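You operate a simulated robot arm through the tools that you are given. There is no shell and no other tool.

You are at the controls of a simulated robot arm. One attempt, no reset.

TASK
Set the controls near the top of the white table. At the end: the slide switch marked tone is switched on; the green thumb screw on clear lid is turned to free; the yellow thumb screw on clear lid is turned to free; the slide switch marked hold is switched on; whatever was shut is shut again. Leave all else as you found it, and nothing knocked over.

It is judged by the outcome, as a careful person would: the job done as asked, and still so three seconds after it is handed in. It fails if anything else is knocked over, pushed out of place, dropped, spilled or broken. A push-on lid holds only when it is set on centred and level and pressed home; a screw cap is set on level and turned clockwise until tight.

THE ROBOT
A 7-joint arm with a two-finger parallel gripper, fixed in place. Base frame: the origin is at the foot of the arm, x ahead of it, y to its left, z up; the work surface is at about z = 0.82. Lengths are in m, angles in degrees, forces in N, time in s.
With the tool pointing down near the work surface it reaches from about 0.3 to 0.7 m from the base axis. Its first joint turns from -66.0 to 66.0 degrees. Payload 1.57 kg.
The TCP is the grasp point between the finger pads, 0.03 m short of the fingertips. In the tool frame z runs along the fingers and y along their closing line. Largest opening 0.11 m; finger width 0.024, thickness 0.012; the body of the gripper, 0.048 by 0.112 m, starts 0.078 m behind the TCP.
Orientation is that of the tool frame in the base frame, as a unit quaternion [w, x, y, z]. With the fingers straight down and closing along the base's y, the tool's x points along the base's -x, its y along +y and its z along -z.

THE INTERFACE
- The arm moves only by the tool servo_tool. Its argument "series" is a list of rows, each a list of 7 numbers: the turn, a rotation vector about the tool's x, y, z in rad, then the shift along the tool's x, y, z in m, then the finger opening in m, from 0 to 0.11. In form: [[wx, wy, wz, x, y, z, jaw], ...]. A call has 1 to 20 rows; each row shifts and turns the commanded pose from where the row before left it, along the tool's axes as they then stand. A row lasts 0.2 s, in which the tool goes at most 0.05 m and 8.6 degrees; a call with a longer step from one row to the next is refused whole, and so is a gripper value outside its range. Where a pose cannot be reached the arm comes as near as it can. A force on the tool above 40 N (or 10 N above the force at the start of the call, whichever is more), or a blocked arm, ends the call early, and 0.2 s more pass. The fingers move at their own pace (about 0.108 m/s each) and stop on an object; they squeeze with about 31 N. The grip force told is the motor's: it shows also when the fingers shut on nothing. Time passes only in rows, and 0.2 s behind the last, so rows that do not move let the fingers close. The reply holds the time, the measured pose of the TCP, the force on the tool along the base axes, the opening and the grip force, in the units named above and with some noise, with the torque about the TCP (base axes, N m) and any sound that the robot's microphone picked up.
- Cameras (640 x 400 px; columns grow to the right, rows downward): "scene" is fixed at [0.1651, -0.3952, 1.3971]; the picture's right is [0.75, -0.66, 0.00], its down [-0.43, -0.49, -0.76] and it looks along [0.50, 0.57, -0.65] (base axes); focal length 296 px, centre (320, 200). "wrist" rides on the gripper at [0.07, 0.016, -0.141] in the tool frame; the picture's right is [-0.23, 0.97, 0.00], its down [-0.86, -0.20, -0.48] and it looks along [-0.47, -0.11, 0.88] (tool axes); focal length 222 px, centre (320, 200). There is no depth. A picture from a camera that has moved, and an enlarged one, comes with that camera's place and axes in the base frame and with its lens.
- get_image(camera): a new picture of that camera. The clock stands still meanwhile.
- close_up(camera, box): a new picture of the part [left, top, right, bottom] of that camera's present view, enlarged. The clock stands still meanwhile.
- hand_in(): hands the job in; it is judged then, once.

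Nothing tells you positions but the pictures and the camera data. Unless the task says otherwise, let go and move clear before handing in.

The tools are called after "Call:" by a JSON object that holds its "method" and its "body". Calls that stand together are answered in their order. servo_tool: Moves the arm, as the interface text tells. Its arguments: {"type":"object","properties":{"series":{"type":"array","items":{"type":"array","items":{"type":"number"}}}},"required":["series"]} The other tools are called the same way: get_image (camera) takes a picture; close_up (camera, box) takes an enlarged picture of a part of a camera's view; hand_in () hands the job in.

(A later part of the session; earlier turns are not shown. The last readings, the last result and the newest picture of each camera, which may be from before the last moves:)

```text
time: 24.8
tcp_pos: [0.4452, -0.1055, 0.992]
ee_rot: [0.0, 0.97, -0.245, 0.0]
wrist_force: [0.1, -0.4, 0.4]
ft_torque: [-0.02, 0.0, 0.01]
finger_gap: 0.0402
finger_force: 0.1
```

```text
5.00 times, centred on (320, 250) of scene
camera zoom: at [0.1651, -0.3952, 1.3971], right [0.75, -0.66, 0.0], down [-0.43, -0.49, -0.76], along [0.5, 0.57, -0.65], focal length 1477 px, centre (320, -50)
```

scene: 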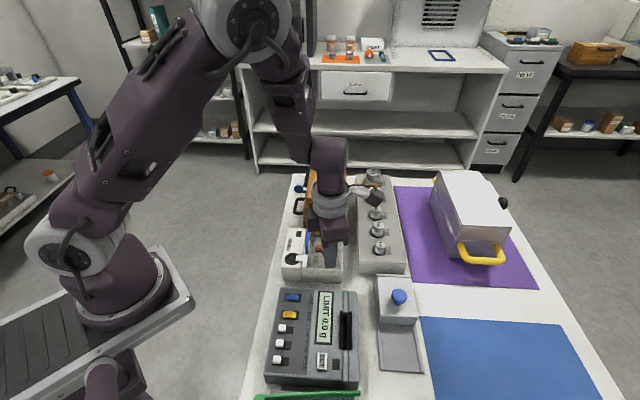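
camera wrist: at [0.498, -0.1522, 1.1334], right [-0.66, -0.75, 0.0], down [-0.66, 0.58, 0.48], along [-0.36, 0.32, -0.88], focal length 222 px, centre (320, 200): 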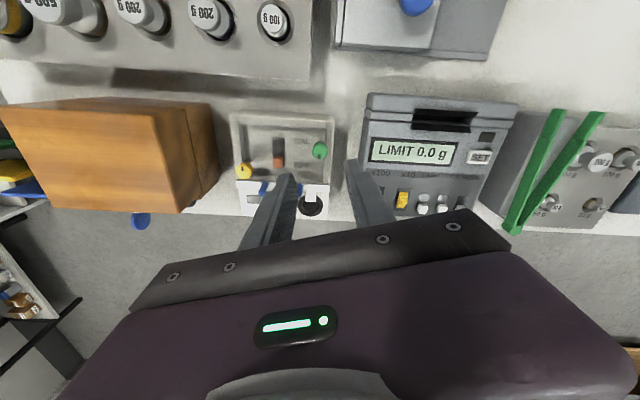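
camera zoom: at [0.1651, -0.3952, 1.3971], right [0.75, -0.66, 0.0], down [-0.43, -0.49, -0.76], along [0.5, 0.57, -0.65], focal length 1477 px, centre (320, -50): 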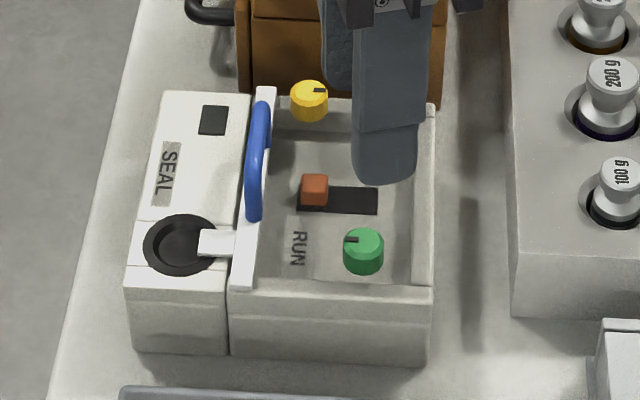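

Green is turned a full 180° against its end stop. Yellow needs the same, but the blue handle is close, so I'll use several shorter grips. First I'll swing the wrist back at a safe height and move over the yellow screw.

Call:
{"method": "servo_tool", "body": {"series": [[0, 0, 0.145, 0, 0, -0.01, 0.04], [0, 0, 0.145, 0, 0, 0, 0.04], [0, 0, 0.145, 0, 0, 0, 0.04], [0, 0, 0.145, 0, 0, 0, 0.04], [0, 0, 0.145, 0, 0, 0, 0.04], [0, 0, 0.145, 0, 0, 0, 0.04], [0, 0, 0.145, 0, 0, 0, 0.04], [0, 0, 0.145, 0, 0, 0, 0.04], [0, 0, 0.145, 0, 0, 0, 0.04], [0, 0, 0.145, 0, 0, 0, 0.04], [0, 0, 0.145, 0, 0, 0, 0.04], [0, 0, 0.145, 0, 0, 0, 0.04], [0, 0, 0.145, 0, 0, 0, 0.04], [0, 0, 0.145, 0, 0, 0, 0.04], [0, 0, 0.145, 0, 0, 0, 0.04], [0, 0, 0.145, 0, 0, 0, 0.04], [0, 0, 0.145, 0, 0, 0, 0.04], [0, 0, 0.145, 0, 0, 0, 0.04], [0, 0, 0.145, 0, 0, 0, 0.04], [0, 0, 0.145, 0, 0, 0, 0.04]]}}

Call:
{"method": "servo_tool", "body": {"series": [[0, 0, 0.12, 0, 0, 0, 0.04], [0, 0, 0.12, 0, 0, 0, 0.04], [0, 0, 0.12, 0, 0, 0, 0.04], [0, 0, 0.11, 0, 0, 0, 0.04], [0, 0, 0, 0.00833, 0.0302, 0, 0.04], [0, 0, 0, 0.00833, 0.0302, 0, 0.04], [0, 0, 0, 0.00834, 0.0301, 0, 0.04], [0, 0, 0, 0, 0, 0.0, 0.04], [0, 0, 0, 0, 0, 0.0, 0.04]]}}

Call:
{"method": "get_image", "body": {"camera": "wrist"}}

Call:
{"method": "close_up", "body": {"camera": "wrist", "box": [260, 80, 400, 200]}}

Call:
{"method": "close_up", "body": {"camera": "scene", "box": [280, 170, 380, 280]}}

```text
time: 29.0
tcp_pos: [0.4445, -0.1049, 1.0002]
ee_rot: [0.0, 0.128, 0.992, 0.0]
wrist_force: [0.4, 0.1, -0.6]
ft_torque: [-0.05, -0.02, 0.01]
finger_gap: 0.0401
finger_force: 0.1
```

```text
time: 31.0
tcp_pos: [0.4865, -0.0206, 1.0005]
ee_rot: [0.0, 0.354, 0.935, 0.0]
wrist_force: [-0.7, -0.1, 0.7]
ft_torque: [-0.01, -0.01, 0.02]
finger_gap: 0.0397
finger_force: 0.2
```

```text
taken
camera wrist: at [0.4441, 0.0383, 1.143], right [0.82, 0.58, 0.0], down [0.51, -0.72, 0.48], along [0.28, -0.39, -0.88], focal length 222 px, centre (320, 200)
```

wrist: 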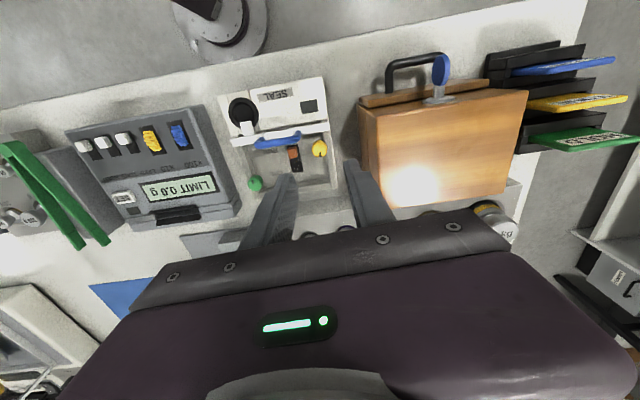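

```text
3.33 times, centred on (330, 140) of wrist
camera zoom: at [0.4441, 0.0383, 1.143], right [0.82, 0.58, 0.0], down [0.51, -0.72, 0.48], along [0.28, -0.39, -0.88], focal length 740 px, centre (287, 400)
```

zoom: 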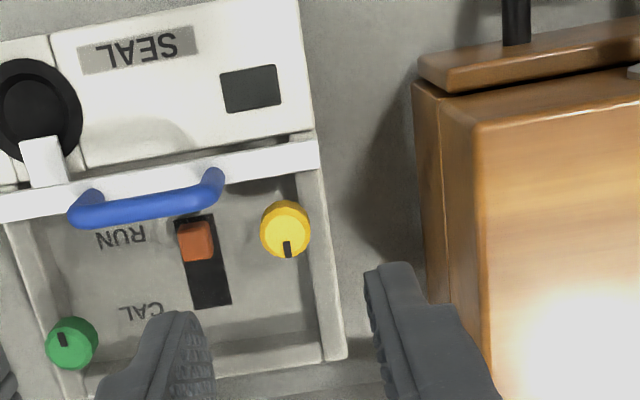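

```text
3.64 times, centred on (330, 225) of scene
camera zoom: at [0.1651, -0.3952, 1.3971], right [0.75, -0.66, 0.0], down [-0.43, -0.49, -0.76], along [0.5, 0.57, -0.65], focal length 1074 px, centre (284, 109)
```

zoom: 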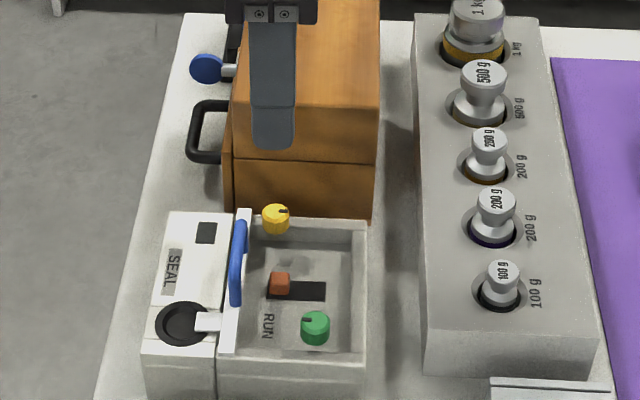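

Call:
{"method": "close_up", "body": {"camera": "scene", "box": [290, 150, 360, 240]}}

Call:
{"method": "close_up", "body": {"camera": "wrist", "box": [330, 60, 550, 220]}}

```text
4.44 times, centred on (325, 195) of scene
camera zoom: at [0.1651, -0.3952, 1.3971], right [0.75, -0.66, 0.0], down [-0.43, -0.49, -0.76], along [0.5, 0.57, -0.65], focal length 1313 px, centre (298, 222)
```

zoom: 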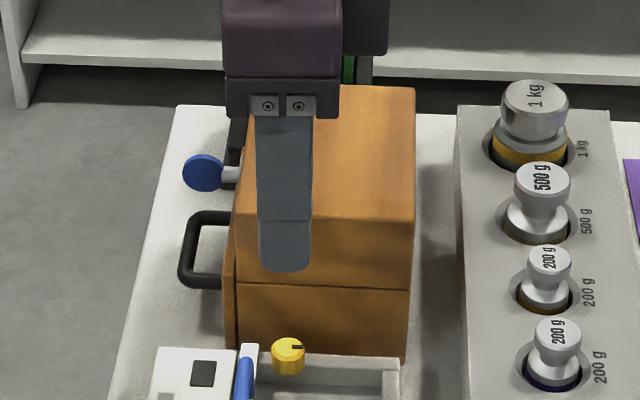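

```text
2.50 times, centred on (440, 140) of wrist
camera zoom: at [0.4441, 0.0383, 1.143], right [0.82, 0.58, 0.0], down [0.51, -0.72, 0.48], along [0.28, -0.39, -0.88], focal length 555 px, centre (20, 350)
```

zoom: 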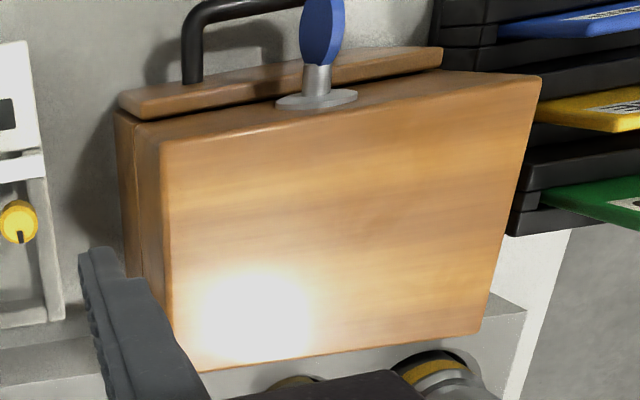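

Call:
{"method": "close_up", "body": {"camera": "wrist", "box": [295, 125, 345, 160]}}

Call:
{"method": "close_up", "body": {"camera": "scene", "box": [300, 215, 340, 245]}}

```text
11.43 times, centred on (320, 142) of wrist
camera zoom: at [0.4441, 0.0383, 1.143], right [0.82, 0.58, 0.0], down [0.51, -0.72, 0.48], along [0.28, -0.39, -0.88], focal length 2538 px, centre (320, 857)
```

zoom: 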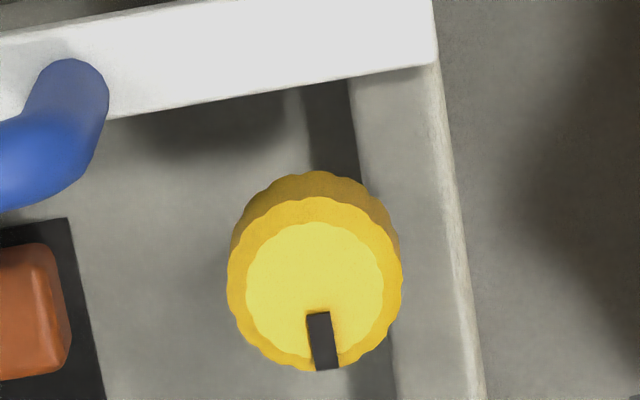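

```text
13.33 times, centred on (320, 230) of scene
camera zoom: at [0.1651, -0.3952, 1.3971], right [0.75, -0.66, 0.0], down [-0.43, -0.49, -0.76], along [0.5, 0.57, -0.65], focal length 3940 px, centre (320, -200)
```

zoom: 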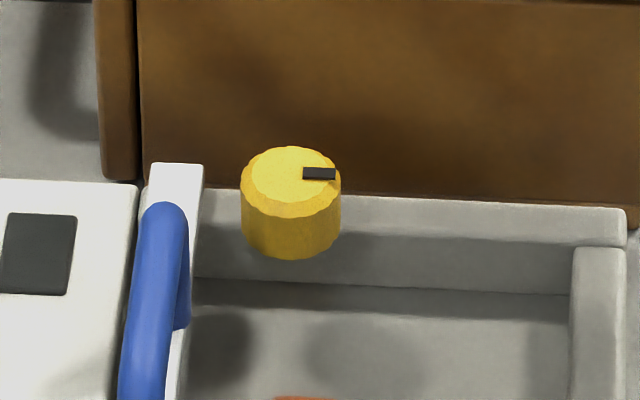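

The brown case is about 0.11 m tall but 57 mm away from the yellow screw, and the handle leg is about 27 mm away, so there's room. I'll centre on yellow at (0.4865, -0.022) and descend in stages.

Call:
{"method": "servo_tool", "body": {"series": [[0, 0, 0, -0.0017, -0.0012, 0.01, 0.036], [0, 0, 0, 0, 0, 0.02, 0.036], [0, 0, 0, 0, 0, 0.02, 0.036], [0, 0, 0, 0, 0, 0.02, 0.036], [0, 0, 0, 0, 0, 0, 0.036]]}}

Call:
{"method": "close_up", "body": {"camera": "wrist", "box": [250, 80, 390, 200]}}

Call:
{"method": "close_up", "body": {"camera": "scene", "box": [290, 180, 370, 270]}}

```text
time: 32.2
tcp_pos: [0.486, -0.0215, 0.9296]
ee_rot: [0.001, 0.354, 0.935, 0.0]
wrist_force: [0.4, 0.3, -0.2]
ft_torque: [0.0, 0.02, 0.01]
finger_gap: 0.0361
finger_force: 0.0
```

```text
3.33 times, centred on (320, 140) of wrist
camera zoom: at [0.4442, 0.0368, 1.072], right [0.82, 0.58, 0.0], down [0.51, -0.72, 0.48], along [0.28, -0.39, -0.88], focal length 740 px, centre (320, 400)
```

zoom: 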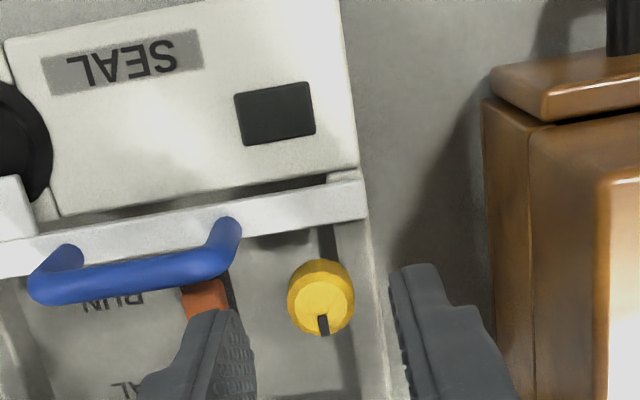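

```text
4.44 times, centred on (330, 225) of scene
camera zoom: at [0.1651, -0.3952, 1.3971], right [0.75, -0.66, 0.0], down [-0.43, -0.49, -0.76], along [0.5, 0.57, -0.65], focal length 1313 px, centre (276, 89)
```

zoom: 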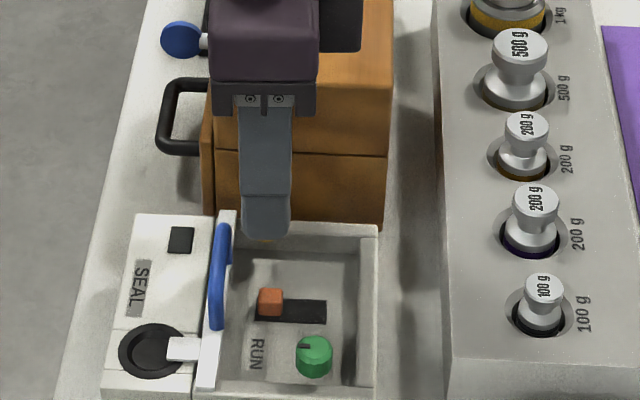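

Call:
{"method": "servo_tool", "body": {"series": [[0, 0, 0, 0, 0, 0.006, 0.036], [0, 0, 0, 0, 0, 0.006, 0.036], [0, 0, 0, 0, 0, 0.005, 0.036], [0, 0, 0, 0, 0, 0.003, 0.036], [0, 0, 0, 0, 0, 0, 0.036]]}}

Call:
{"method": "close_up", "body": {"camera": "wrist", "box": [260, 110, 380, 210]}}

```text
time: 33.4
tcp_pos: [0.4876, -0.0211, 0.9113]
ee_rot: [0.0, 0.355, 0.935, 0.001]
wrist_force: [-0.7, -0.7, 0.2]
ft_torque: [-0.01, -0.01, 0.0]
finger_gap: 0.0365
finger_force: 0.1
```

```text
4.00 times, centred on (320, 160) of wrist
camera zoom: at [0.4445, 0.0371, 1.0521], right [0.82, 0.58, 0.0], down [0.51, -0.72, 0.48], along [0.28, -0.39, -0.88], focal length 888 px, centre (320, 360)
```

zoom: 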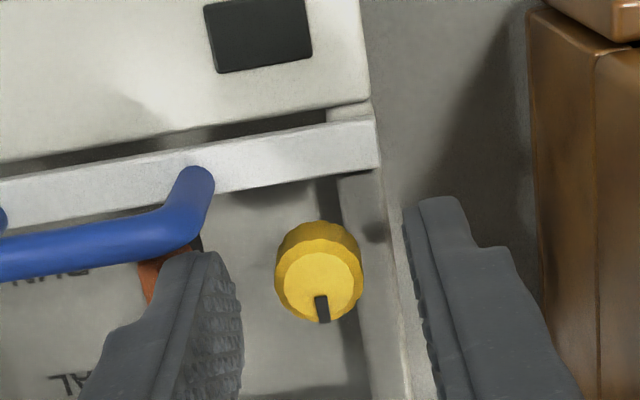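

Call:
{"method": "servo_tool", "body": {"series": [[0, 0, 0, 0, 0, 0, 0.02], [0, 0, 0, 0, 0, 0, 0.01], [0, 0, 0, 0, 0, 0, 0.01], [0, 0, 0, 0, 0, 0, 0.01]]}}

Call:
{"method": "close_up", "body": {"camera": "wrist", "box": [260, 110, 380, 210]}}

```text
time: 34.4
tcp_pos: [0.486, -0.0207, 0.9094]
ee_rot: [0.0, 0.354, 0.935, 0.0]
wrist_force: [-1.4, -1.2, -0.5]
ft_torque: [0.09, -0.05, 0.06]
finger_gap: 0.0169
finger_force: 32.2
```

```text
4.00 times, centred on (320, 160) of wrist
camera zoom: at [0.4444, 0.0369, 1.0522], right [0.82, 0.58, 0.0], down [0.51, -0.72, 0.48], along [0.28, -0.39, -0.88], focal length 888 px, centre (320, 360)
```

zoom: 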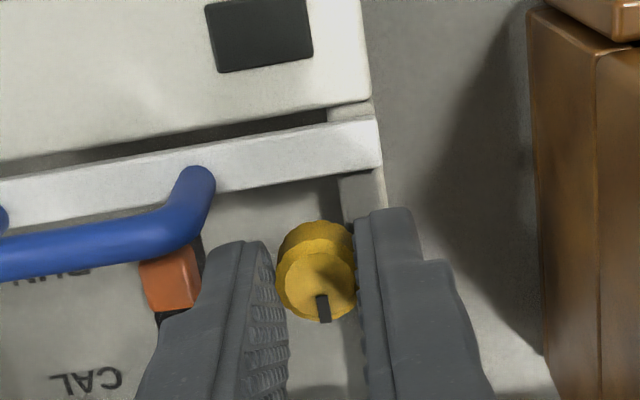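

Call:
{"method": "servo_tool", "body": {"series": [[0, 0, -0.08, 0, 0, 0, 0.01], [0, 0, -0.08, 0, 0, 0, 0.01], [0, 0, -0.08, 0, 0, 0, 0.01], [0, 0, -0.08, 0, 0, 0, 0.01], [0, 0, 0, 0, 0, 0, 0.01]]}}

```text
time: 35.6
tcp_pos: [0.4872, -0.0209, 0.9115]
ee_rot: [-0.001, 0.201, 0.98, 0.0]
wrist_force: [-3.5, 3.6, -4.4]
ft_torque: [0.37, 0.28, -0.02]
finger_gap: 0.0174
finger_force: 32.4
```

Call:
{"method": "servo_tool", "body": {"series": [[0, 0, -0.08, 0, 0, 0, 0.01], [0, 0, -0.08, 0, 0, 0, 0.01], [0, 0, -0.08, 0, 0, 0, 0.01], [0, 0, -0.08, 0, 0, 0, 0.01], [0, 0, -0.08, 0, 0, 0, 0.01], [0, 0, 0, 0, 0, 0, 0.01]]}}

Call:
{"method": "close_up", "body": {"camera": "wrist", "box": [240, 90, 400, 210]}}

```text
time: 37.0
tcp_pos: [0.4872, -0.0198, 0.9107]
ee_rot: [-0.001, 0.002, 1.0, 0.0]
wrist_force: [-13.3, 17.9, 13.5]
ft_torque: [0.4, 0.03, 0.04]
finger_gap: 0.0173
finger_force: 31.5
```

```text
3.33 times, centred on (320, 150) of wrist
camera zoom: at [0.4164, -0.0048, 1.0521], right [0.23, 0.97, 0.0], down [0.85, -0.2, 0.48], along [0.47, -0.11, -0.88], focal length 740 px, centre (320, 367)
```

zoom: 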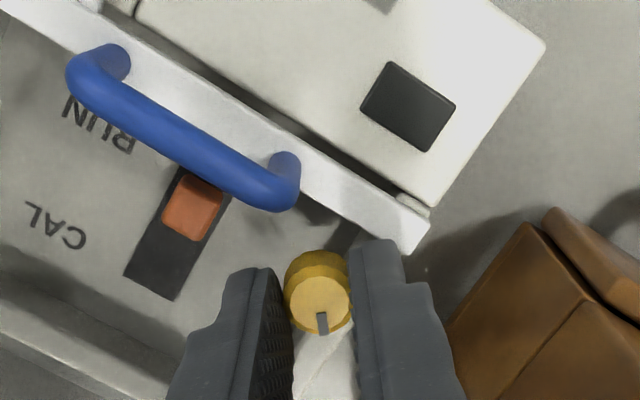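

Call:
{"method": "servo_tool", "body": {"series": [[0, 0, 0, 0.0004, 0.0006, -0.0003, 0.01], [0, 0, -0.08, 0, 0, 0, 0.01], [0, 0, -0.08, 0, 0, 0, 0.01], [0, 0, -0.08, 0, 0, 0, 0.01], [0, 0, 0, 0, 0, 0, 0.01]]}}

Call:
{"method": "close_up", "body": {"camera": "wrist", "box": [240, 90, 400, 210]}}

```text
time: 38.2
tcp_pos: [0.4871, -0.0209, 0.9116]
ee_rot: [0.0, -0.118, 0.993, 0.0]
wrist_force: [-3.5, 13.1, -8.7]
ft_torque: [0.38, 0.93, 0.0]
finger_gap: 0.017
finger_force: 31.7
```

```text
3.33 times, centred on (320, 150) of wrist
camera zoom: at [0.4147, -0.0215, 1.0526], right [-0.01, 1.0, 0.0], down [0.88, 0.01, 0.48], along [0.48, 0.0, -0.88], focal length 740 px, centre (320, 367)
```

zoom: 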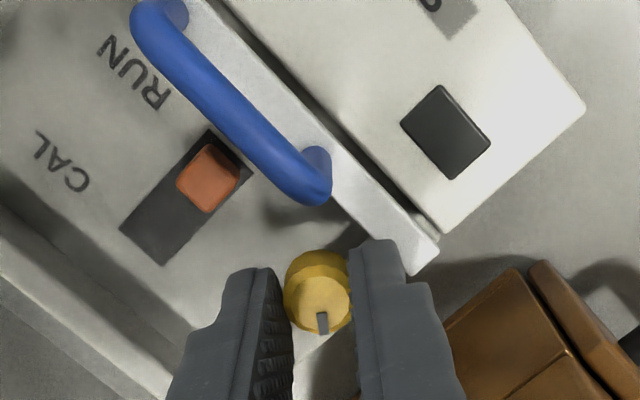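

Call:
{"method": "servo_tool", "body": {"series": [[0, 0, 0, 0, 0.0005, 0.0002, 0.01], [0, 0, -0.08, 0, 0, 0, 0.01], [0, 0, -0.08, 0, 0, 0, 0.01], [0, 0, -0.08, 0, 0, 0, 0.01], [0, 0, -0.08, 0, 0, 0, 0.01], [0, 0, 0, 0, 0, 0, 0.01]]}}

Call:
{"method": "close_up", "body": {"camera": "wrist", "box": [240, 90, 400, 210]}}

Call:
{"method": "close_up", "body": {"camera": "scene", "box": [290, 190, 370, 270]}}

```text
time: 39.6
tcp_pos: [0.4873, -0.0215, 0.9098]
ee_rot: [0.0, -0.273, 0.962, 0.0]
wrist_force: [-4.5, 1.3, -0.9]
ft_torque: [0.32, -0.05, 0.0]
finger_gap: 0.0169
finger_force: 32.0
```

```text
3.33 times, centred on (320, 150) of wrist
camera zoom: at [0.4183, -0.0438, 1.0523], right [-0.32, 0.95, 0.0], down [0.83, 0.28, 0.48], along [0.45, 0.15, -0.88], focal length 740 px, centre (320, 367)
```

zoom: 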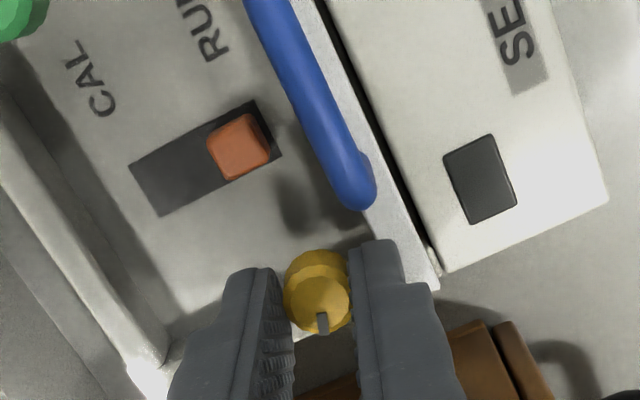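

```text
5.00 times, centred on (330, 230) of scene
camera zoom: at [0.165, -0.3952, 1.3971], right [0.75, -0.66, 0.0], down [-0.43, -0.49, -0.76], along [0.5, 0.57, -0.65], focal length 1477 px, centre (270, 50)
```

zoom: 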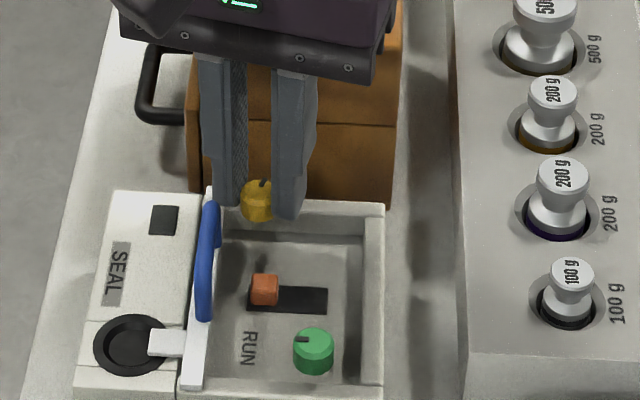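

Yellow has turned about 73° so far. I'll open, rotate back in place, and regrip to continue.

Call:
{"method": "servo_tool", "body": {"series": [[0, 0, 0, 0, 0, 0, 0.025], [0, 0, 0, 0, 0, 0, 0.032], [0, 0, 0, 0, 0, 0, 0.032], [0, 0, 0.128, 0, 0, 0, 0.032], [0, 0, 0.128, 0, 0, 0, 0.032], [0, 0, 0.128, 0, 0, 0, 0.032], [0, 0, 0.128, 0, 0, 0, 0.032], [0, 0, 0.128, 0, 0, 0, 0.032], [0, 0, 0.128, 0, 0, 0, 0.032], [0, 0, 0.128, 0, 0, 0, 0.032], [0, 0, 0.128, 0, 0, 0, 0.032], [0, 0, 0.128, 0, 0, 0, 0.032], [0, 0, 0.128, 0, 0, 0, 0.032], [0, 0, 0, 0, 0, 0, 0.032], [0, 0, 0, 0, 0, 0, 0.032]]}}

Call:
{"method": "close_up", "body": {"camera": "wrist", "box": [260, 110, 380, 210]}}

```text
time: 42.8
tcp_pos: [0.4866, -0.0194, 0.911]
ee_rot: [0.0, 0.354, 0.935, 0.0]
wrist_force: [0.1, 0.1, 0.5]
ft_torque: [-0.01, -0.02, -0.03]
finger_gap: 0.032
finger_force: 0.1
```

```text
4.00 times, centred on (320, 160) of wrist
camera zoom: at [0.4446, 0.0385, 1.052], right [0.82, 0.58, 0.0], down [0.51, -0.72, 0.48], along [0.28, -0.39, -0.88], focal length 888 px, centre (320, 360)
```

zoom: 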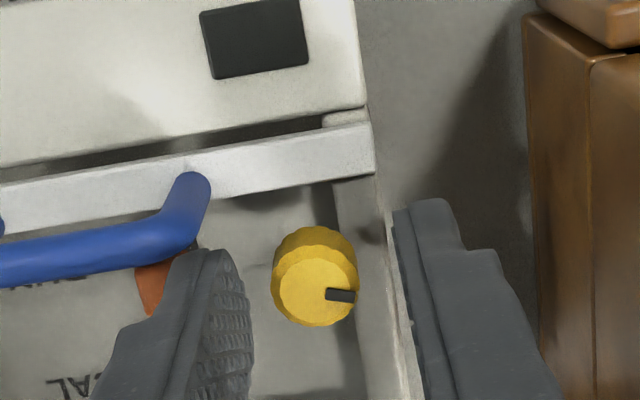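

Call:
{"method": "servo_tool", "body": {"series": [[0, 0, 0, -0.0008, -0.0012, 0, 0.032], [0, 0, 0, 0, 0, 0, 0.02], [0, 0, 0, 0, 0, 0, 0.01], [0, 0, 0, 0, 0, 0, 0.01], [0, 0, 0, 0, 0, 0, 0.01]]}}

Call:
{"method": "servo_tool", "body": {"series": [[0, 0, -0.08, 0, 0, 0, 0.01], [0, 0, -0.08, 0, 0, 0, 0.01], [0, 0, -0.08, 0, 0, 0, 0.01], [0, 0, -0.08, 0, 0, 0, 0.01], [0, 0, 0, 0, 0, 0, 0.01]]}}

```text
time: 44.0
tcp_pos: [0.4858, -0.021, 0.91]
ee_rot: [0.0, 0.354, 0.935, 0.0]
wrist_force: [2.3, 2.8, -0.5]
ft_torque: [0.08, -0.02, 0.0]
finger_gap: 0.0171
finger_force: 31.9
```

```text
time: 45.2
tcp_pos: [0.4865, -0.0211, 0.9103]
ee_rot: [0.0, 0.2, 0.98, 0.001]
wrist_force: [-0.6, 13.2, 3.7]
ft_torque: [0.3, -0.09, 0.0]
finger_gap: 0.017
finger_force: 32.0
```

Call:
{"method": "servo_tool", "body": {"series": [[0, 0, 0, 0.0002, 0.0004, 0, 0.01], [0, 0, -0.08, 0, 0, 0, 0.01], [0, 0, -0.08, 0, 0, 0, 0.01], [0, 0, -0.08, 0, 0, 0, 0.01], [0, 0, -0.08, 0, 0, 0, 0.01], [0, 0, 0, 0, 0, 0, 0.01]]}}

Call:
{"method": "close_up", "body": {"camera": "wrist", "box": [260, 110, 380, 210]}}

```text
time: 46.6
tcp_pos: [0.4875, -0.0214, 0.9107]
ee_rot: [0.001, 0.042, 0.999, 0.0]
wrist_force: [4.9, 10.0, -10.1]
ft_torque: [0.38, 0.7, 0.02]
finger_gap: 0.017
finger_force: 32.1
```

```text
4.00 times, centred on (320, 160) of wrist
camera zoom: at [0.4179, 0.0008, 1.0526], right [0.31, 0.95, 0.0], down [0.84, -0.27, 0.48], along [0.45, -0.15, -0.88], focal length 888 px, centre (320, 360)
```

zoom: 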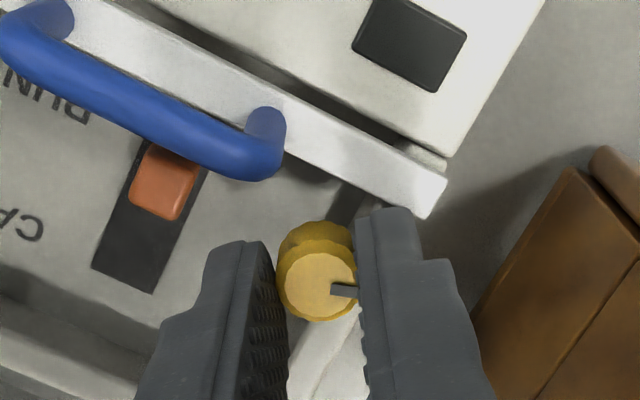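

Call:
{"method": "servo_tool", "body": {"series": [[0, 0, 0, 0.0, 0.0003, 0.0003, 0.01], [0, 0, -0.08, 0, 0, 0, 0.01], [0, 0, -0.08, 0, 0, 0, 0.01], [0, 0, -0.08, 0, 0, 0, 0.01], [0, 0, -0.08, 0, 0, 0, 0.01], [0, 0, 0, 0, 0, 0, 0.01]]}}

Call:
{"method": "servo_tool", "body": {"series": [[0, 0, -0.08, 0, 0, 0, 0.01], [0, 0, -0.08, 0, 0, 0, 0.01], [0, 0, -0.08, 0, 0, 0, 0.01], [0, 0, -0.08, 0, 0, 0, 0.01], [0, 0, 0, 0, 0, 0, 0.01]]}}

Call:
{"method": "close_up", "body": {"camera": "wrist", "box": [260, 110, 380, 210]}}

```text
time: 48.0
tcp_pos: [0.4872, -0.0217, 0.9103]
ee_rot: [0.0, -0.117, 0.993, 0.0]
wrist_force: [1.4, 5.4, 4.5]
ft_torque: [0.35, -0.55, 0.01]
finger_gap: 0.0171
finger_force: 32.3
```

```text
time: 49.2
tcp_pos: [0.4876, -0.021, 0.9105]
ee_rot: [0.0, -0.274, 0.962, -0.001]
wrist_force: [3.3, 4.3, 7.2]
ft_torque: [0.06, -0.04, -0.01]
finger_gap: 0.0172
finger_force: 32.3
```

```text
4.00 times, centred on (320, 160) of wrist
camera zoom: at [0.4178, -0.0438, 1.052], right [-0.32, 0.95, 0.0], down [0.83, 0.28, 0.48], along [0.45, 0.15, -0.88], focal length 888 px, centre (320, 360)
```

zoom: 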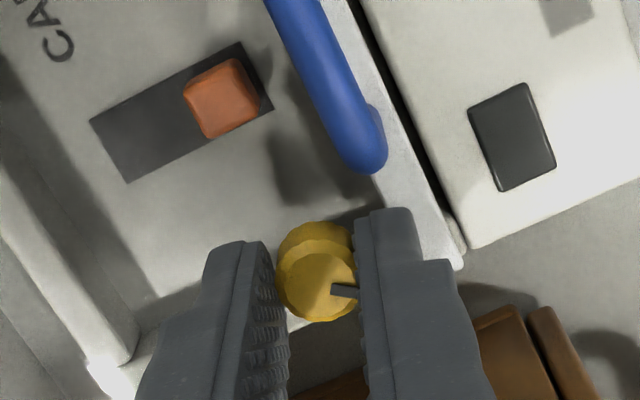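

Yellow is at about 146°. One more regrip to finish to the stop.

Call:
{"method": "servo_tool", "body": {"series": [[0, 0, 0, 0, 0, 0, 0.025], [0, 0, 0, 0, 0, 0, 0.032], [0, 0, 0, 0, 0, 0, 0.032], [0, 0, 0.128, 0, 0, 0, 0.032], [0, 0, 0.128, 0, 0, 0, 0.032], [0, 0, 0.128, 0, 0, 0, 0.032], [0, 0, 0.128, 0, 0, 0, 0.032], [0, 0, 0.128, 0, 0, 0, 0.032], [0, 0, 0.128, 0, 0, 0, 0.032], [0, 0, 0.128, 0, 0, 0, 0.032], [0, 0, 0, 0, 0, 0, 0.032], [0, 0, 0, 0, 0, 0, 0.02], [0, 0, 0, 0, 0, 0, 0.01], [0, 0, 0, 0, 0, 0, 0.01], [0, 0, 0, 0, 0, 0, 0.01]]}}

Call:
{"method": "close_up", "body": {"camera": "wrist", "box": [260, 110, 380, 210]}}

```text
time: 52.4
tcp_pos: [0.4856, -0.0207, 0.9101]
ee_rot: [0.001, 0.17, 0.985, 0.001]
wrist_force: [-0.2, 1.1, -0.3]
ft_torque: [0.0, 0.03, -0.03]
finger_gap: 0.017
finger_force: 31.8
```

```text
4.00 times, centred on (320, 160) of wrist
camera zoom: at [0.4255, 0.0175, 1.0521], right [0.54, 0.84, 0.0], down [0.74, -0.47, 0.48], along [0.4, -0.26, -0.88], focal length 888 px, centre (320, 360)
```

zoom: 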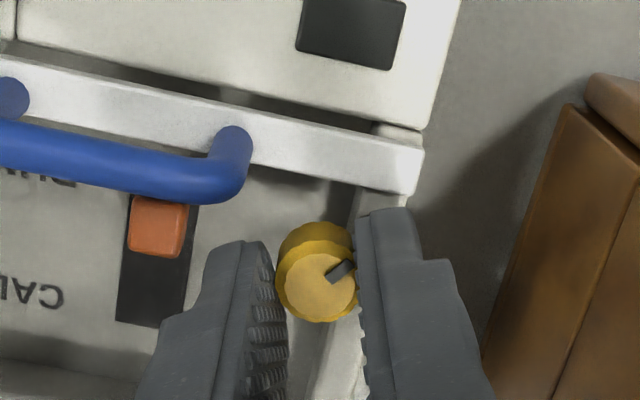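

Call:
{"method": "servo_tool", "body": {"series": [[0, 0, -0.08, 0, 0, 0, 0.01], [0, 0, -0.08, 0, 0, 0, 0.01], [0, 0, -0.08, 0, 0, 0, 0.01], [0, 0, -0.08, 0, 0, 0, 0.01], [0, 0, -0.08, 0, 0, 0, 0.01], [0, 0, -0.08, 0, 0, 0, 0.01], [0, 0, 0, 0, 0, 0, 0.01]]}}

Call:
{"method": "servo_tool", "body": {"series": [[0, 0, -0.08, 0, 0, 0, 0.01], [0, 0, -0.08, 0, 0, 0, 0.01], [0, 0, 0, 0, 0, 0, 0.01]]}}

Call:
{"method": "close_up", "body": {"camera": "wrist", "box": [260, 110, 380, 210]}}

```text
time: 54.0
tcp_pos: [0.4871, -0.0216, 0.9095]
ee_rot: [0.0, -0.07, 0.998, -0.001]
wrist_force: [0.2, 7.3, 0.6]
ft_torque: [0.21, 0.0, -0.01]
finger_gap: 0.0172
finger_force: 31.8
```

```text
time: 54.8
tcp_pos: [0.4864, -0.0207, 0.9097]
ee_rot: [-0.001, -0.149, 0.989, 0.0]
wrist_force: [6.7, 9.6, -3.1]
ft_torque: [0.14, 0.31, 0.0]
finger_gap: 0.0168
finger_force: 32.2
```

```text
4.00 times, centred on (320, 160) of wrist
camera zoom: at [0.4142, -0.0261, 1.0521], right [-0.07, 1.0, 0.0], down [0.88, 0.06, 0.48], along [0.48, 0.03, -0.88], focal length 888 px, centre (320, 360)
```

zoom: 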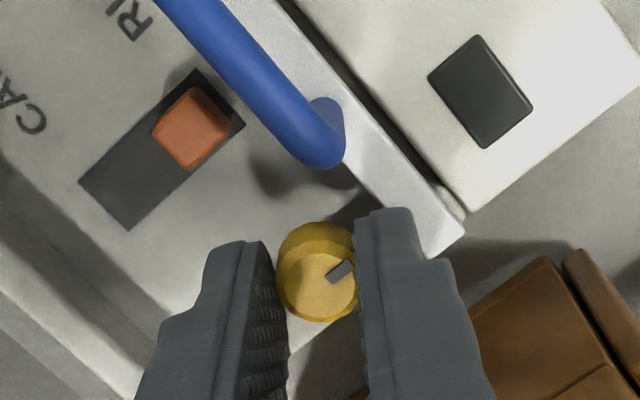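

Call:
{"method": "servo_tool", "body": {"series": [[0, 0, -0.06, 0, 0, 0, 0.01], [0, 0, -0.06, 0, 0, 0, 0.01], [0, 0, 0, 0, 0, 0, 0.01]]}}

Call:
{"method": "servo_tool", "body": {"series": [[0, 0, -0.06, 0, 0, 0, 0.01], [0, 0, 0, 0, 0, 0, 0.01]]}}

Call:
{"method": "close_up", "body": {"camera": "wrist", "box": [260, 110, 380, 210]}}

```text
time: 55.6
tcp_pos: [0.4854, -0.0206, 0.9102]
ee_rot: [-0.001, -0.208, 0.978, 0.0]
wrist_force: [-1.0, 4.3, 0.6]
ft_torque: [0.21, -0.07, -0.24]
finger_gap: 0.017
finger_force: 32.2
```

```text
time: 56.2
tcp_pos: [0.486, -0.0216, 0.9097]
ee_rot: [0.0, -0.237, 0.971, 0.0]
wrist_force: [-2.6, 2.6, 3.5]
ft_torque: [-0.14, 0.08, -0.15]
finger_gap: 0.0171
finger_force: 32.2
```

```text
4.00 times, centred on (320, 160) of wrist
camera zoom: at [0.4162, -0.0387, 1.0521], right [-0.25, 0.97, 0.0], down [0.85, 0.22, 0.48], along [0.46, 0.12, -0.88], focal length 888 px, centre (320, 360)
```

zoom: 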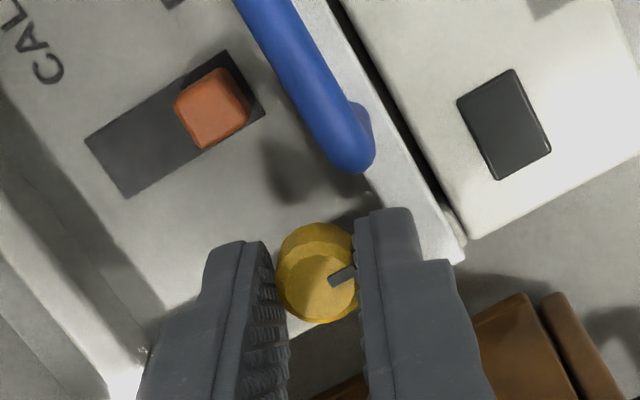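

Torque rose and the pointer slipped relative to the fingers, so yellow is at its stop too. I'll release, lift, and check.

Call:
{"method": "servo_tool", "body": {"series": [[0, 0, 0, 0, 0, 0, 0.025], [0, 0, 0, 0, 0, 0, 0.034], [0, 0, 0, 0, 0, 0, 0.034], [0, 0, 0, 0, 0, -0.02, 0.034], [0, 0, 0, 0, 0, -0.03, 0.034], [0, 0, 0, 0, 0, -0.04, 0.034], [0, 0, 0, 0, 0, -0.03, 0.034], [0, 0, 0, 0, 0, 0, 0.034]]}}

Call:
{"method": "get_image", "body": {"camera": "wrist"}}

Call:
{"method": "close_up", "body": {"camera": "wrist", "box": [240, 60, 400, 180]}}

Call:
{"method": "close_up", "body": {"camera": "scene", "box": [270, 200, 370, 290]}}

```text
time: 58.0
tcp_pos: [0.4853, -0.021, 1.0294]
ee_rot: [0.0, -0.237, 0.972, 0.0]
wrist_force: [-0.2, 0.5, -0.8]
ft_torque: [0.03, -0.01, 0.03]
finger_gap: 0.0339
finger_force: 0.0
```

```text
taken
camera wrist: at [0.415, -0.0378, 1.172], right [-0.25, 0.97, 0.0], down [0.85, 0.22, 0.48], along [0.46, 0.12, -0.88], focal length 222 px, centre (320, 200)
```

wrist: 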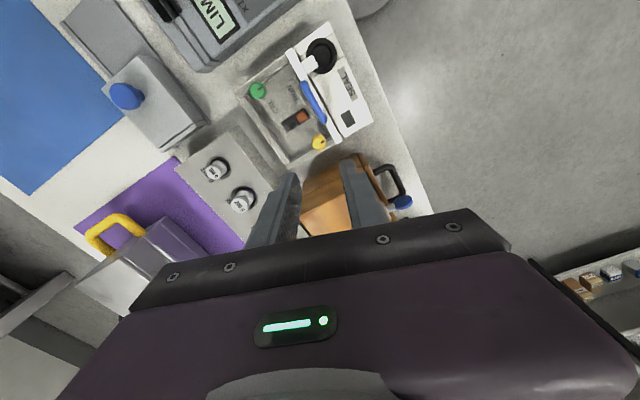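

```text
3.33 times, centred on (320, 120) of wrist
camera zoom: at [0.415, -0.0378, 1.172], right [-0.25, 0.97, 0.0], down [0.85, 0.22, 0.48], along [0.46, 0.12, -0.88], focal length 740 px, centre (320, 467)
```

zoom: 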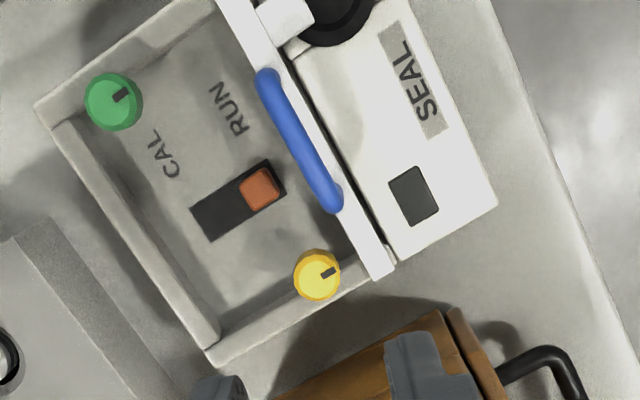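

```text
4.44 times, centred on (320, 245) of scene
camera zoom: at [0.1651, -0.3952, 1.3971], right [0.75, -0.66, 0.0], down [-0.43, -0.49, -0.76], along [0.5, 0.57, -0.65], focal length 1313 px, centre (320, 0)
```

zoom: 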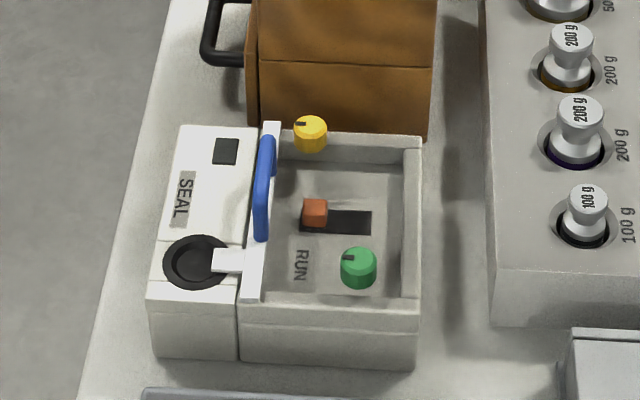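

Both screws now point the opposite way, at their stops. Next are the TONE and HOLD switches, near (0.264, -0.174) and (0.245, -0.193) at z about 0.865. I'll move above the panel with the closing line along the slide direction.

Call:
{"method": "servo_tool", "body": {"series": [[0, 0, -0.107, 0, 0, 0, 0.034], [0, 0, -0.107, 0, 0, 0, 0.034], [0, 0, -0.107, 0, 0, 0, 0.034], [0, 0, 0, 0.0429, 0.006, 0.004, 0.034], [0, 0, 0, 0.0429, 0.006, 0.004, 0.034], [0, 0, 0, 0.0429, 0.006, 0.004, 0.034], [0, 0, 0, 0.0429, 0.006, 0.004, 0.034], [0, 0, 0, 0.0429, 0.006, 0.004, 0.034], [0, 0, 0, 0.0429, 0.006, 0.004, 0.034], [0, 0, 0, 0, 0, 0, 0.034], [0, 0, 0, 0, 0, 0, 0.034]]}}

Call:
{"method": "get_image", "body": {"camera": "wrist"}}

Call:
{"method": "get_image", "body": {"camera": "scene"}}

```text
time: 60.4
tcp_pos: [0.2798, -0.1828, 1.0076]
ee_rot: [0.0, -0.39, 0.921, 0.001]
wrist_force: [-0.6, 0.2, -0.9]
ft_torque: [0.05, 0.0, 0.01]
finger_gap: 0.034
finger_force: 0.0
```

```text
taken
camera wrist: at [0.2189, -0.2215, 1.1486], right [-0.54, 0.84, 0.0], down [0.74, 0.47, 0.48], along [0.4, 0.26, -0.88], focal length 222 px, centre (320, 200)
```

wrist: 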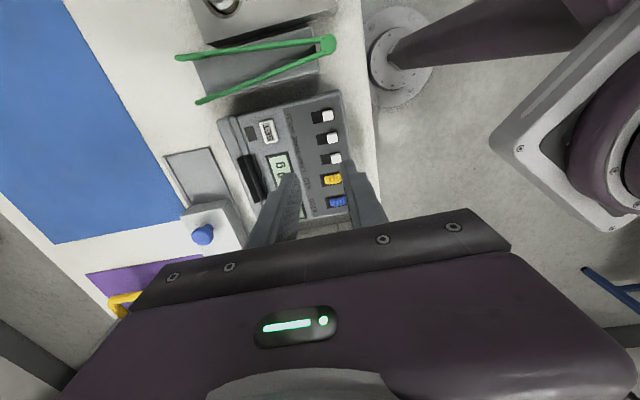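

```text
taken
```

scene: 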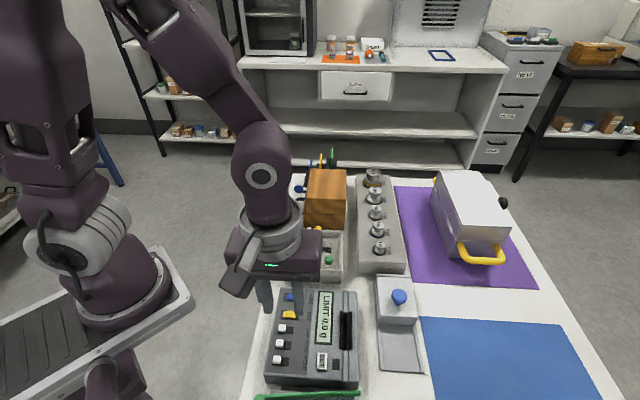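

Call:
{"method": "close_up", "body": {"camera": "wrist", "box": [210, 80, 370, 220]}}

Call:
{"method": "close_up", "body": {"camera": "wrist", "box": [300, 95, 360, 180]}}

Call:
{"method": "close_up", "body": {"camera": "scene", "box": [262, 315, 322, 370]}}

```text
2.86 times, centred on (290, 150) of wrist
camera zoom: at [0.2189, -0.2215, 1.1486], right [-0.54, 0.84, 0.0], down [0.74, 0.47, 0.48], along [0.4, 0.26, -0.88], focal length 635 px, centre (406, 343)
```

zoom: 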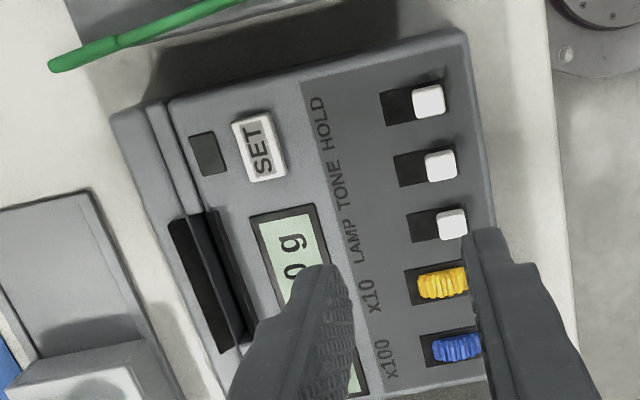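

```text
4.71 times, centred on (330, 138) of wrist
camera zoom: at [0.2189, -0.2215, 1.1486], right [-0.54, 0.84, 0.0], down [0.74, 0.47, 0.48], along [0.4, 0.26, -0.88], focal length 1045 px, centre (273, 494)
```

zoom: 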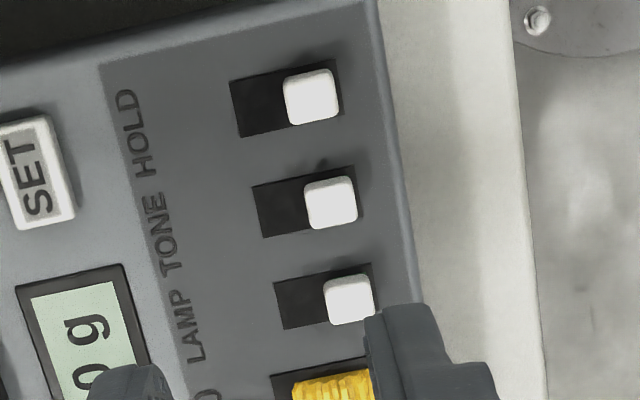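

```text
7.27 times, centred on (292, 342) of scene
camera zoom: at [0.1651, -0.3952, 1.3971], right [0.75, -0.66, 0.0], down [-0.43, -0.49, -0.76], along [0.5, 0.57, -0.65], focal length 2149 px, centre (524, -836)
```

zoom: 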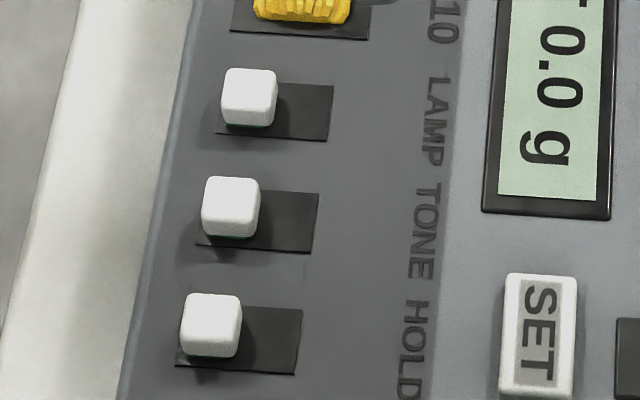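

Call:
{"method": "close_up", "body": {"camera": "scene", "box": [270, 318, 300, 338]}}

Call:
{"method": "close_up", "body": {"camera": "scene", "box": [268, 332, 298, 352]}}

Call:
{"method": "close_up", "body": {"camera": "scene", "box": [265, 348, 295, 368]}}

Call:
{"method": "close_up", "body": {"camera": "wrist", "box": [315, 125, 345, 145]}}

Call:
{"method": "close_up", "body": {"camera": "wrist", "box": [315, 105, 345, 125]}}

```text
16.00 times, centred on (285, 328) of scene
camera zoom: at [0.1651, -0.3952, 1.3971], right [0.75, -0.66, 0.0], down [-0.43, -0.49, -0.76], along [0.5, 0.57, -0.65], focal length 4728 px, centre (880, -1848)
```

zoom: 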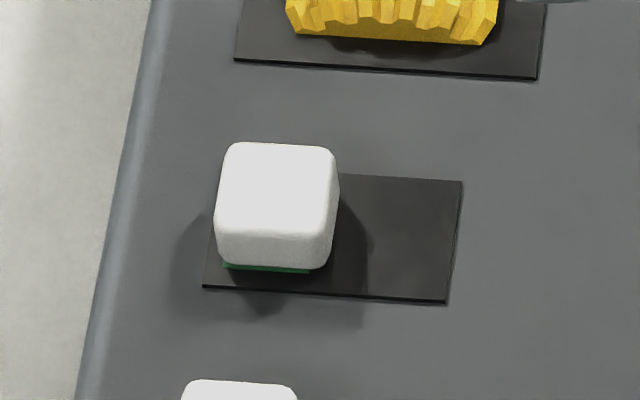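

```text
16.00 times, centred on (283, 342) of scene
camera zoom: at [0.1651, -0.3952, 1.3971], right [0.75, -0.66, 0.0], down [-0.43, -0.49, -0.76], along [0.5, 0.57, -0.65], focal length 4728 px, centre (912, -2072)
```

zoom: 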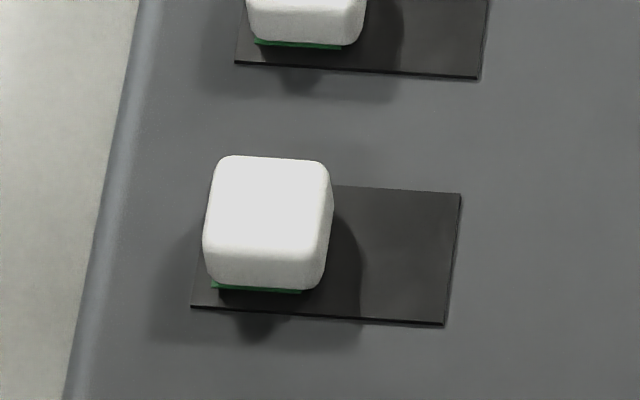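

```text
16.00 times, centred on (280, 358) of scene
camera zoom: at [0.1651, -0.3952, 1.3971], right [0.75, -0.66, 0.0], down [-0.43, -0.49, -0.76], along [0.5, 0.57, -0.65], focal length 4728 px, centre (960, -2328)
```

zoom: 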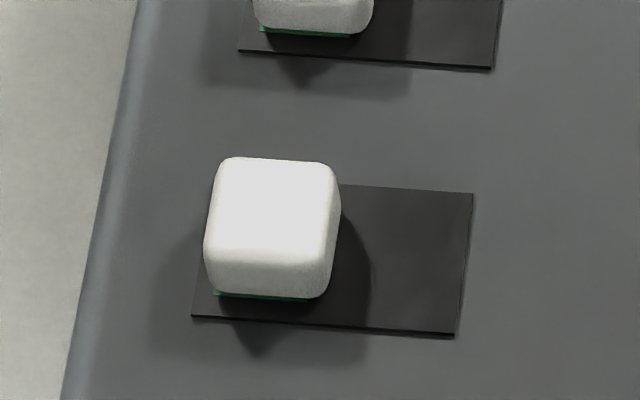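

```text
16.00 times, centred on (330, 135) of wrist
camera zoom: at [0.2189, -0.2215, 1.1486], right [-0.54, 0.84, 0.0], down [0.74, 0.47, 0.48], along [0.4, 0.26, -0.88], focal length 3554 px, centre (160, 1240)
```

zoom: 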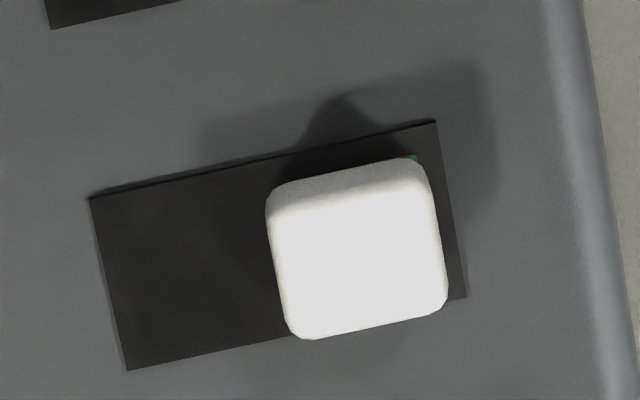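

```text
16.00 times, centred on (330, 115) of wrist
camera zoom: at [0.2189, -0.2215, 1.1486], right [-0.54, 0.84, 0.0], down [0.74, 0.47, 0.48], along [0.4, 0.26, -0.88], focal length 3554 px, centre (160, 1560)
```

zoom: 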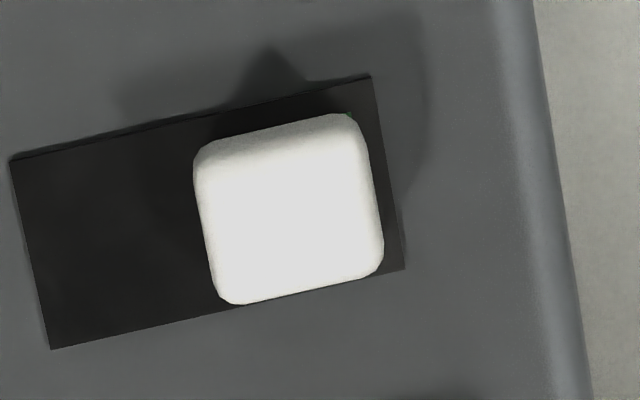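

All three slide knobs hide a green mark that shows when slid toward the labels, so "on" is toward the labels (they're off now). TONE's knob is at (0.2665, -0.1725) with its top near 0.865 and the panel near 0.855. I'll straddle TONE with the fingers along the slide direction and descend.

Call:
{"method": "servo_tool", "body": {"series": [[0, 0, 0, 0.0017, 0.0135, 0.01, 0.03], [0, 0, 0, 0, 0, 0.03, 0.03], [0, 0, 0, 0, 0, 0.03, 0.03], [0, 0, 0, 0, 0, 0.02, 0.03], [0, 0, 0, 0, 0, 0, 0.03], [0, 0, 0, 0, 0, 0, 0.03]]}}

Call:
{"method": "get_image", "body": {"camera": "wrist"}}

Call:
{"method": "close_up", "body": {"camera": "wrist", "box": [240, 90, 400, 210]}}

Call:
{"method": "close_up", "body": {"camera": "scene", "box": [240, 270, 360, 390]}}

```text
time: 61.8
tcp_pos: [0.2699, -0.1731, 0.9166]
ee_rot: [0.0, -0.389, 0.921, 0.0]
wrist_force: [0.4, 0.4, 0.8]
ft_torque: [-0.01, 0.02, -0.01]
finger_gap: 0.0299
finger_force: 0.0
```

```text
taken
camera wrist: at [0.2085, -0.2117, 1.0581], right [-0.54, 0.84, 0.0], down [0.74, 0.47, 0.48], along [0.4, 0.26, -0.88], focal length 222 px, centre (320, 200)
```

wrist: 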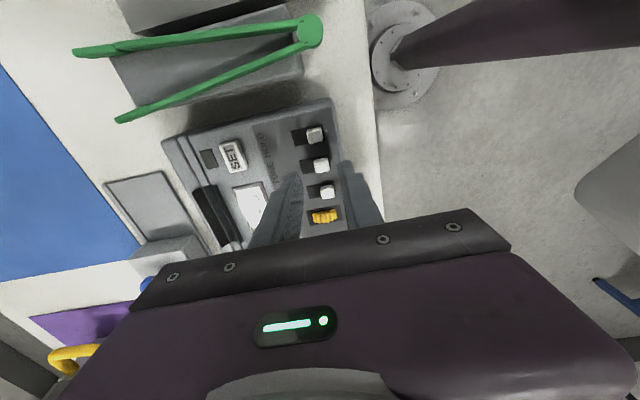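

```text
3.33 times, centred on (320, 150) of wrist
camera zoom: at [0.2085, -0.2117, 1.0581], right [-0.54, 0.84, 0.0], down [0.74, 0.47, 0.48], along [0.4, 0.26, -0.88], focal length 740 px, centre (320, 367)
```

zoom: 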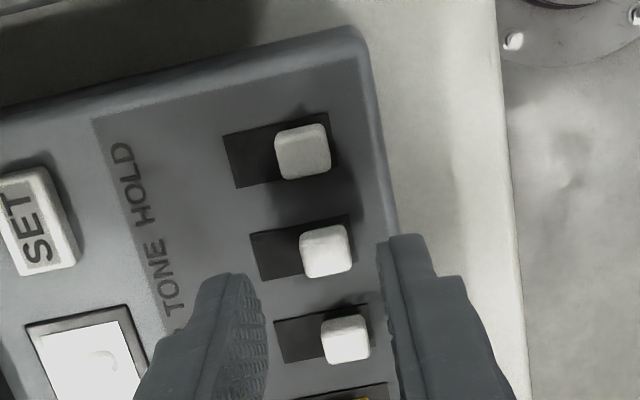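

```text
3.33 times, centred on (300, 330) of scene
camera zoom: at [0.1651, -0.3952, 1.3971], right [0.75, -0.66, 0.0], down [-0.43, -0.49, -0.76], along [0.5, 0.57, -0.65], focal length 985 px, centre (387, -233)
```

zoom: 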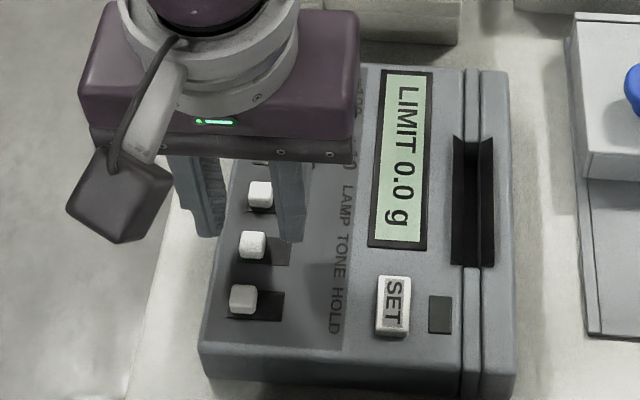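

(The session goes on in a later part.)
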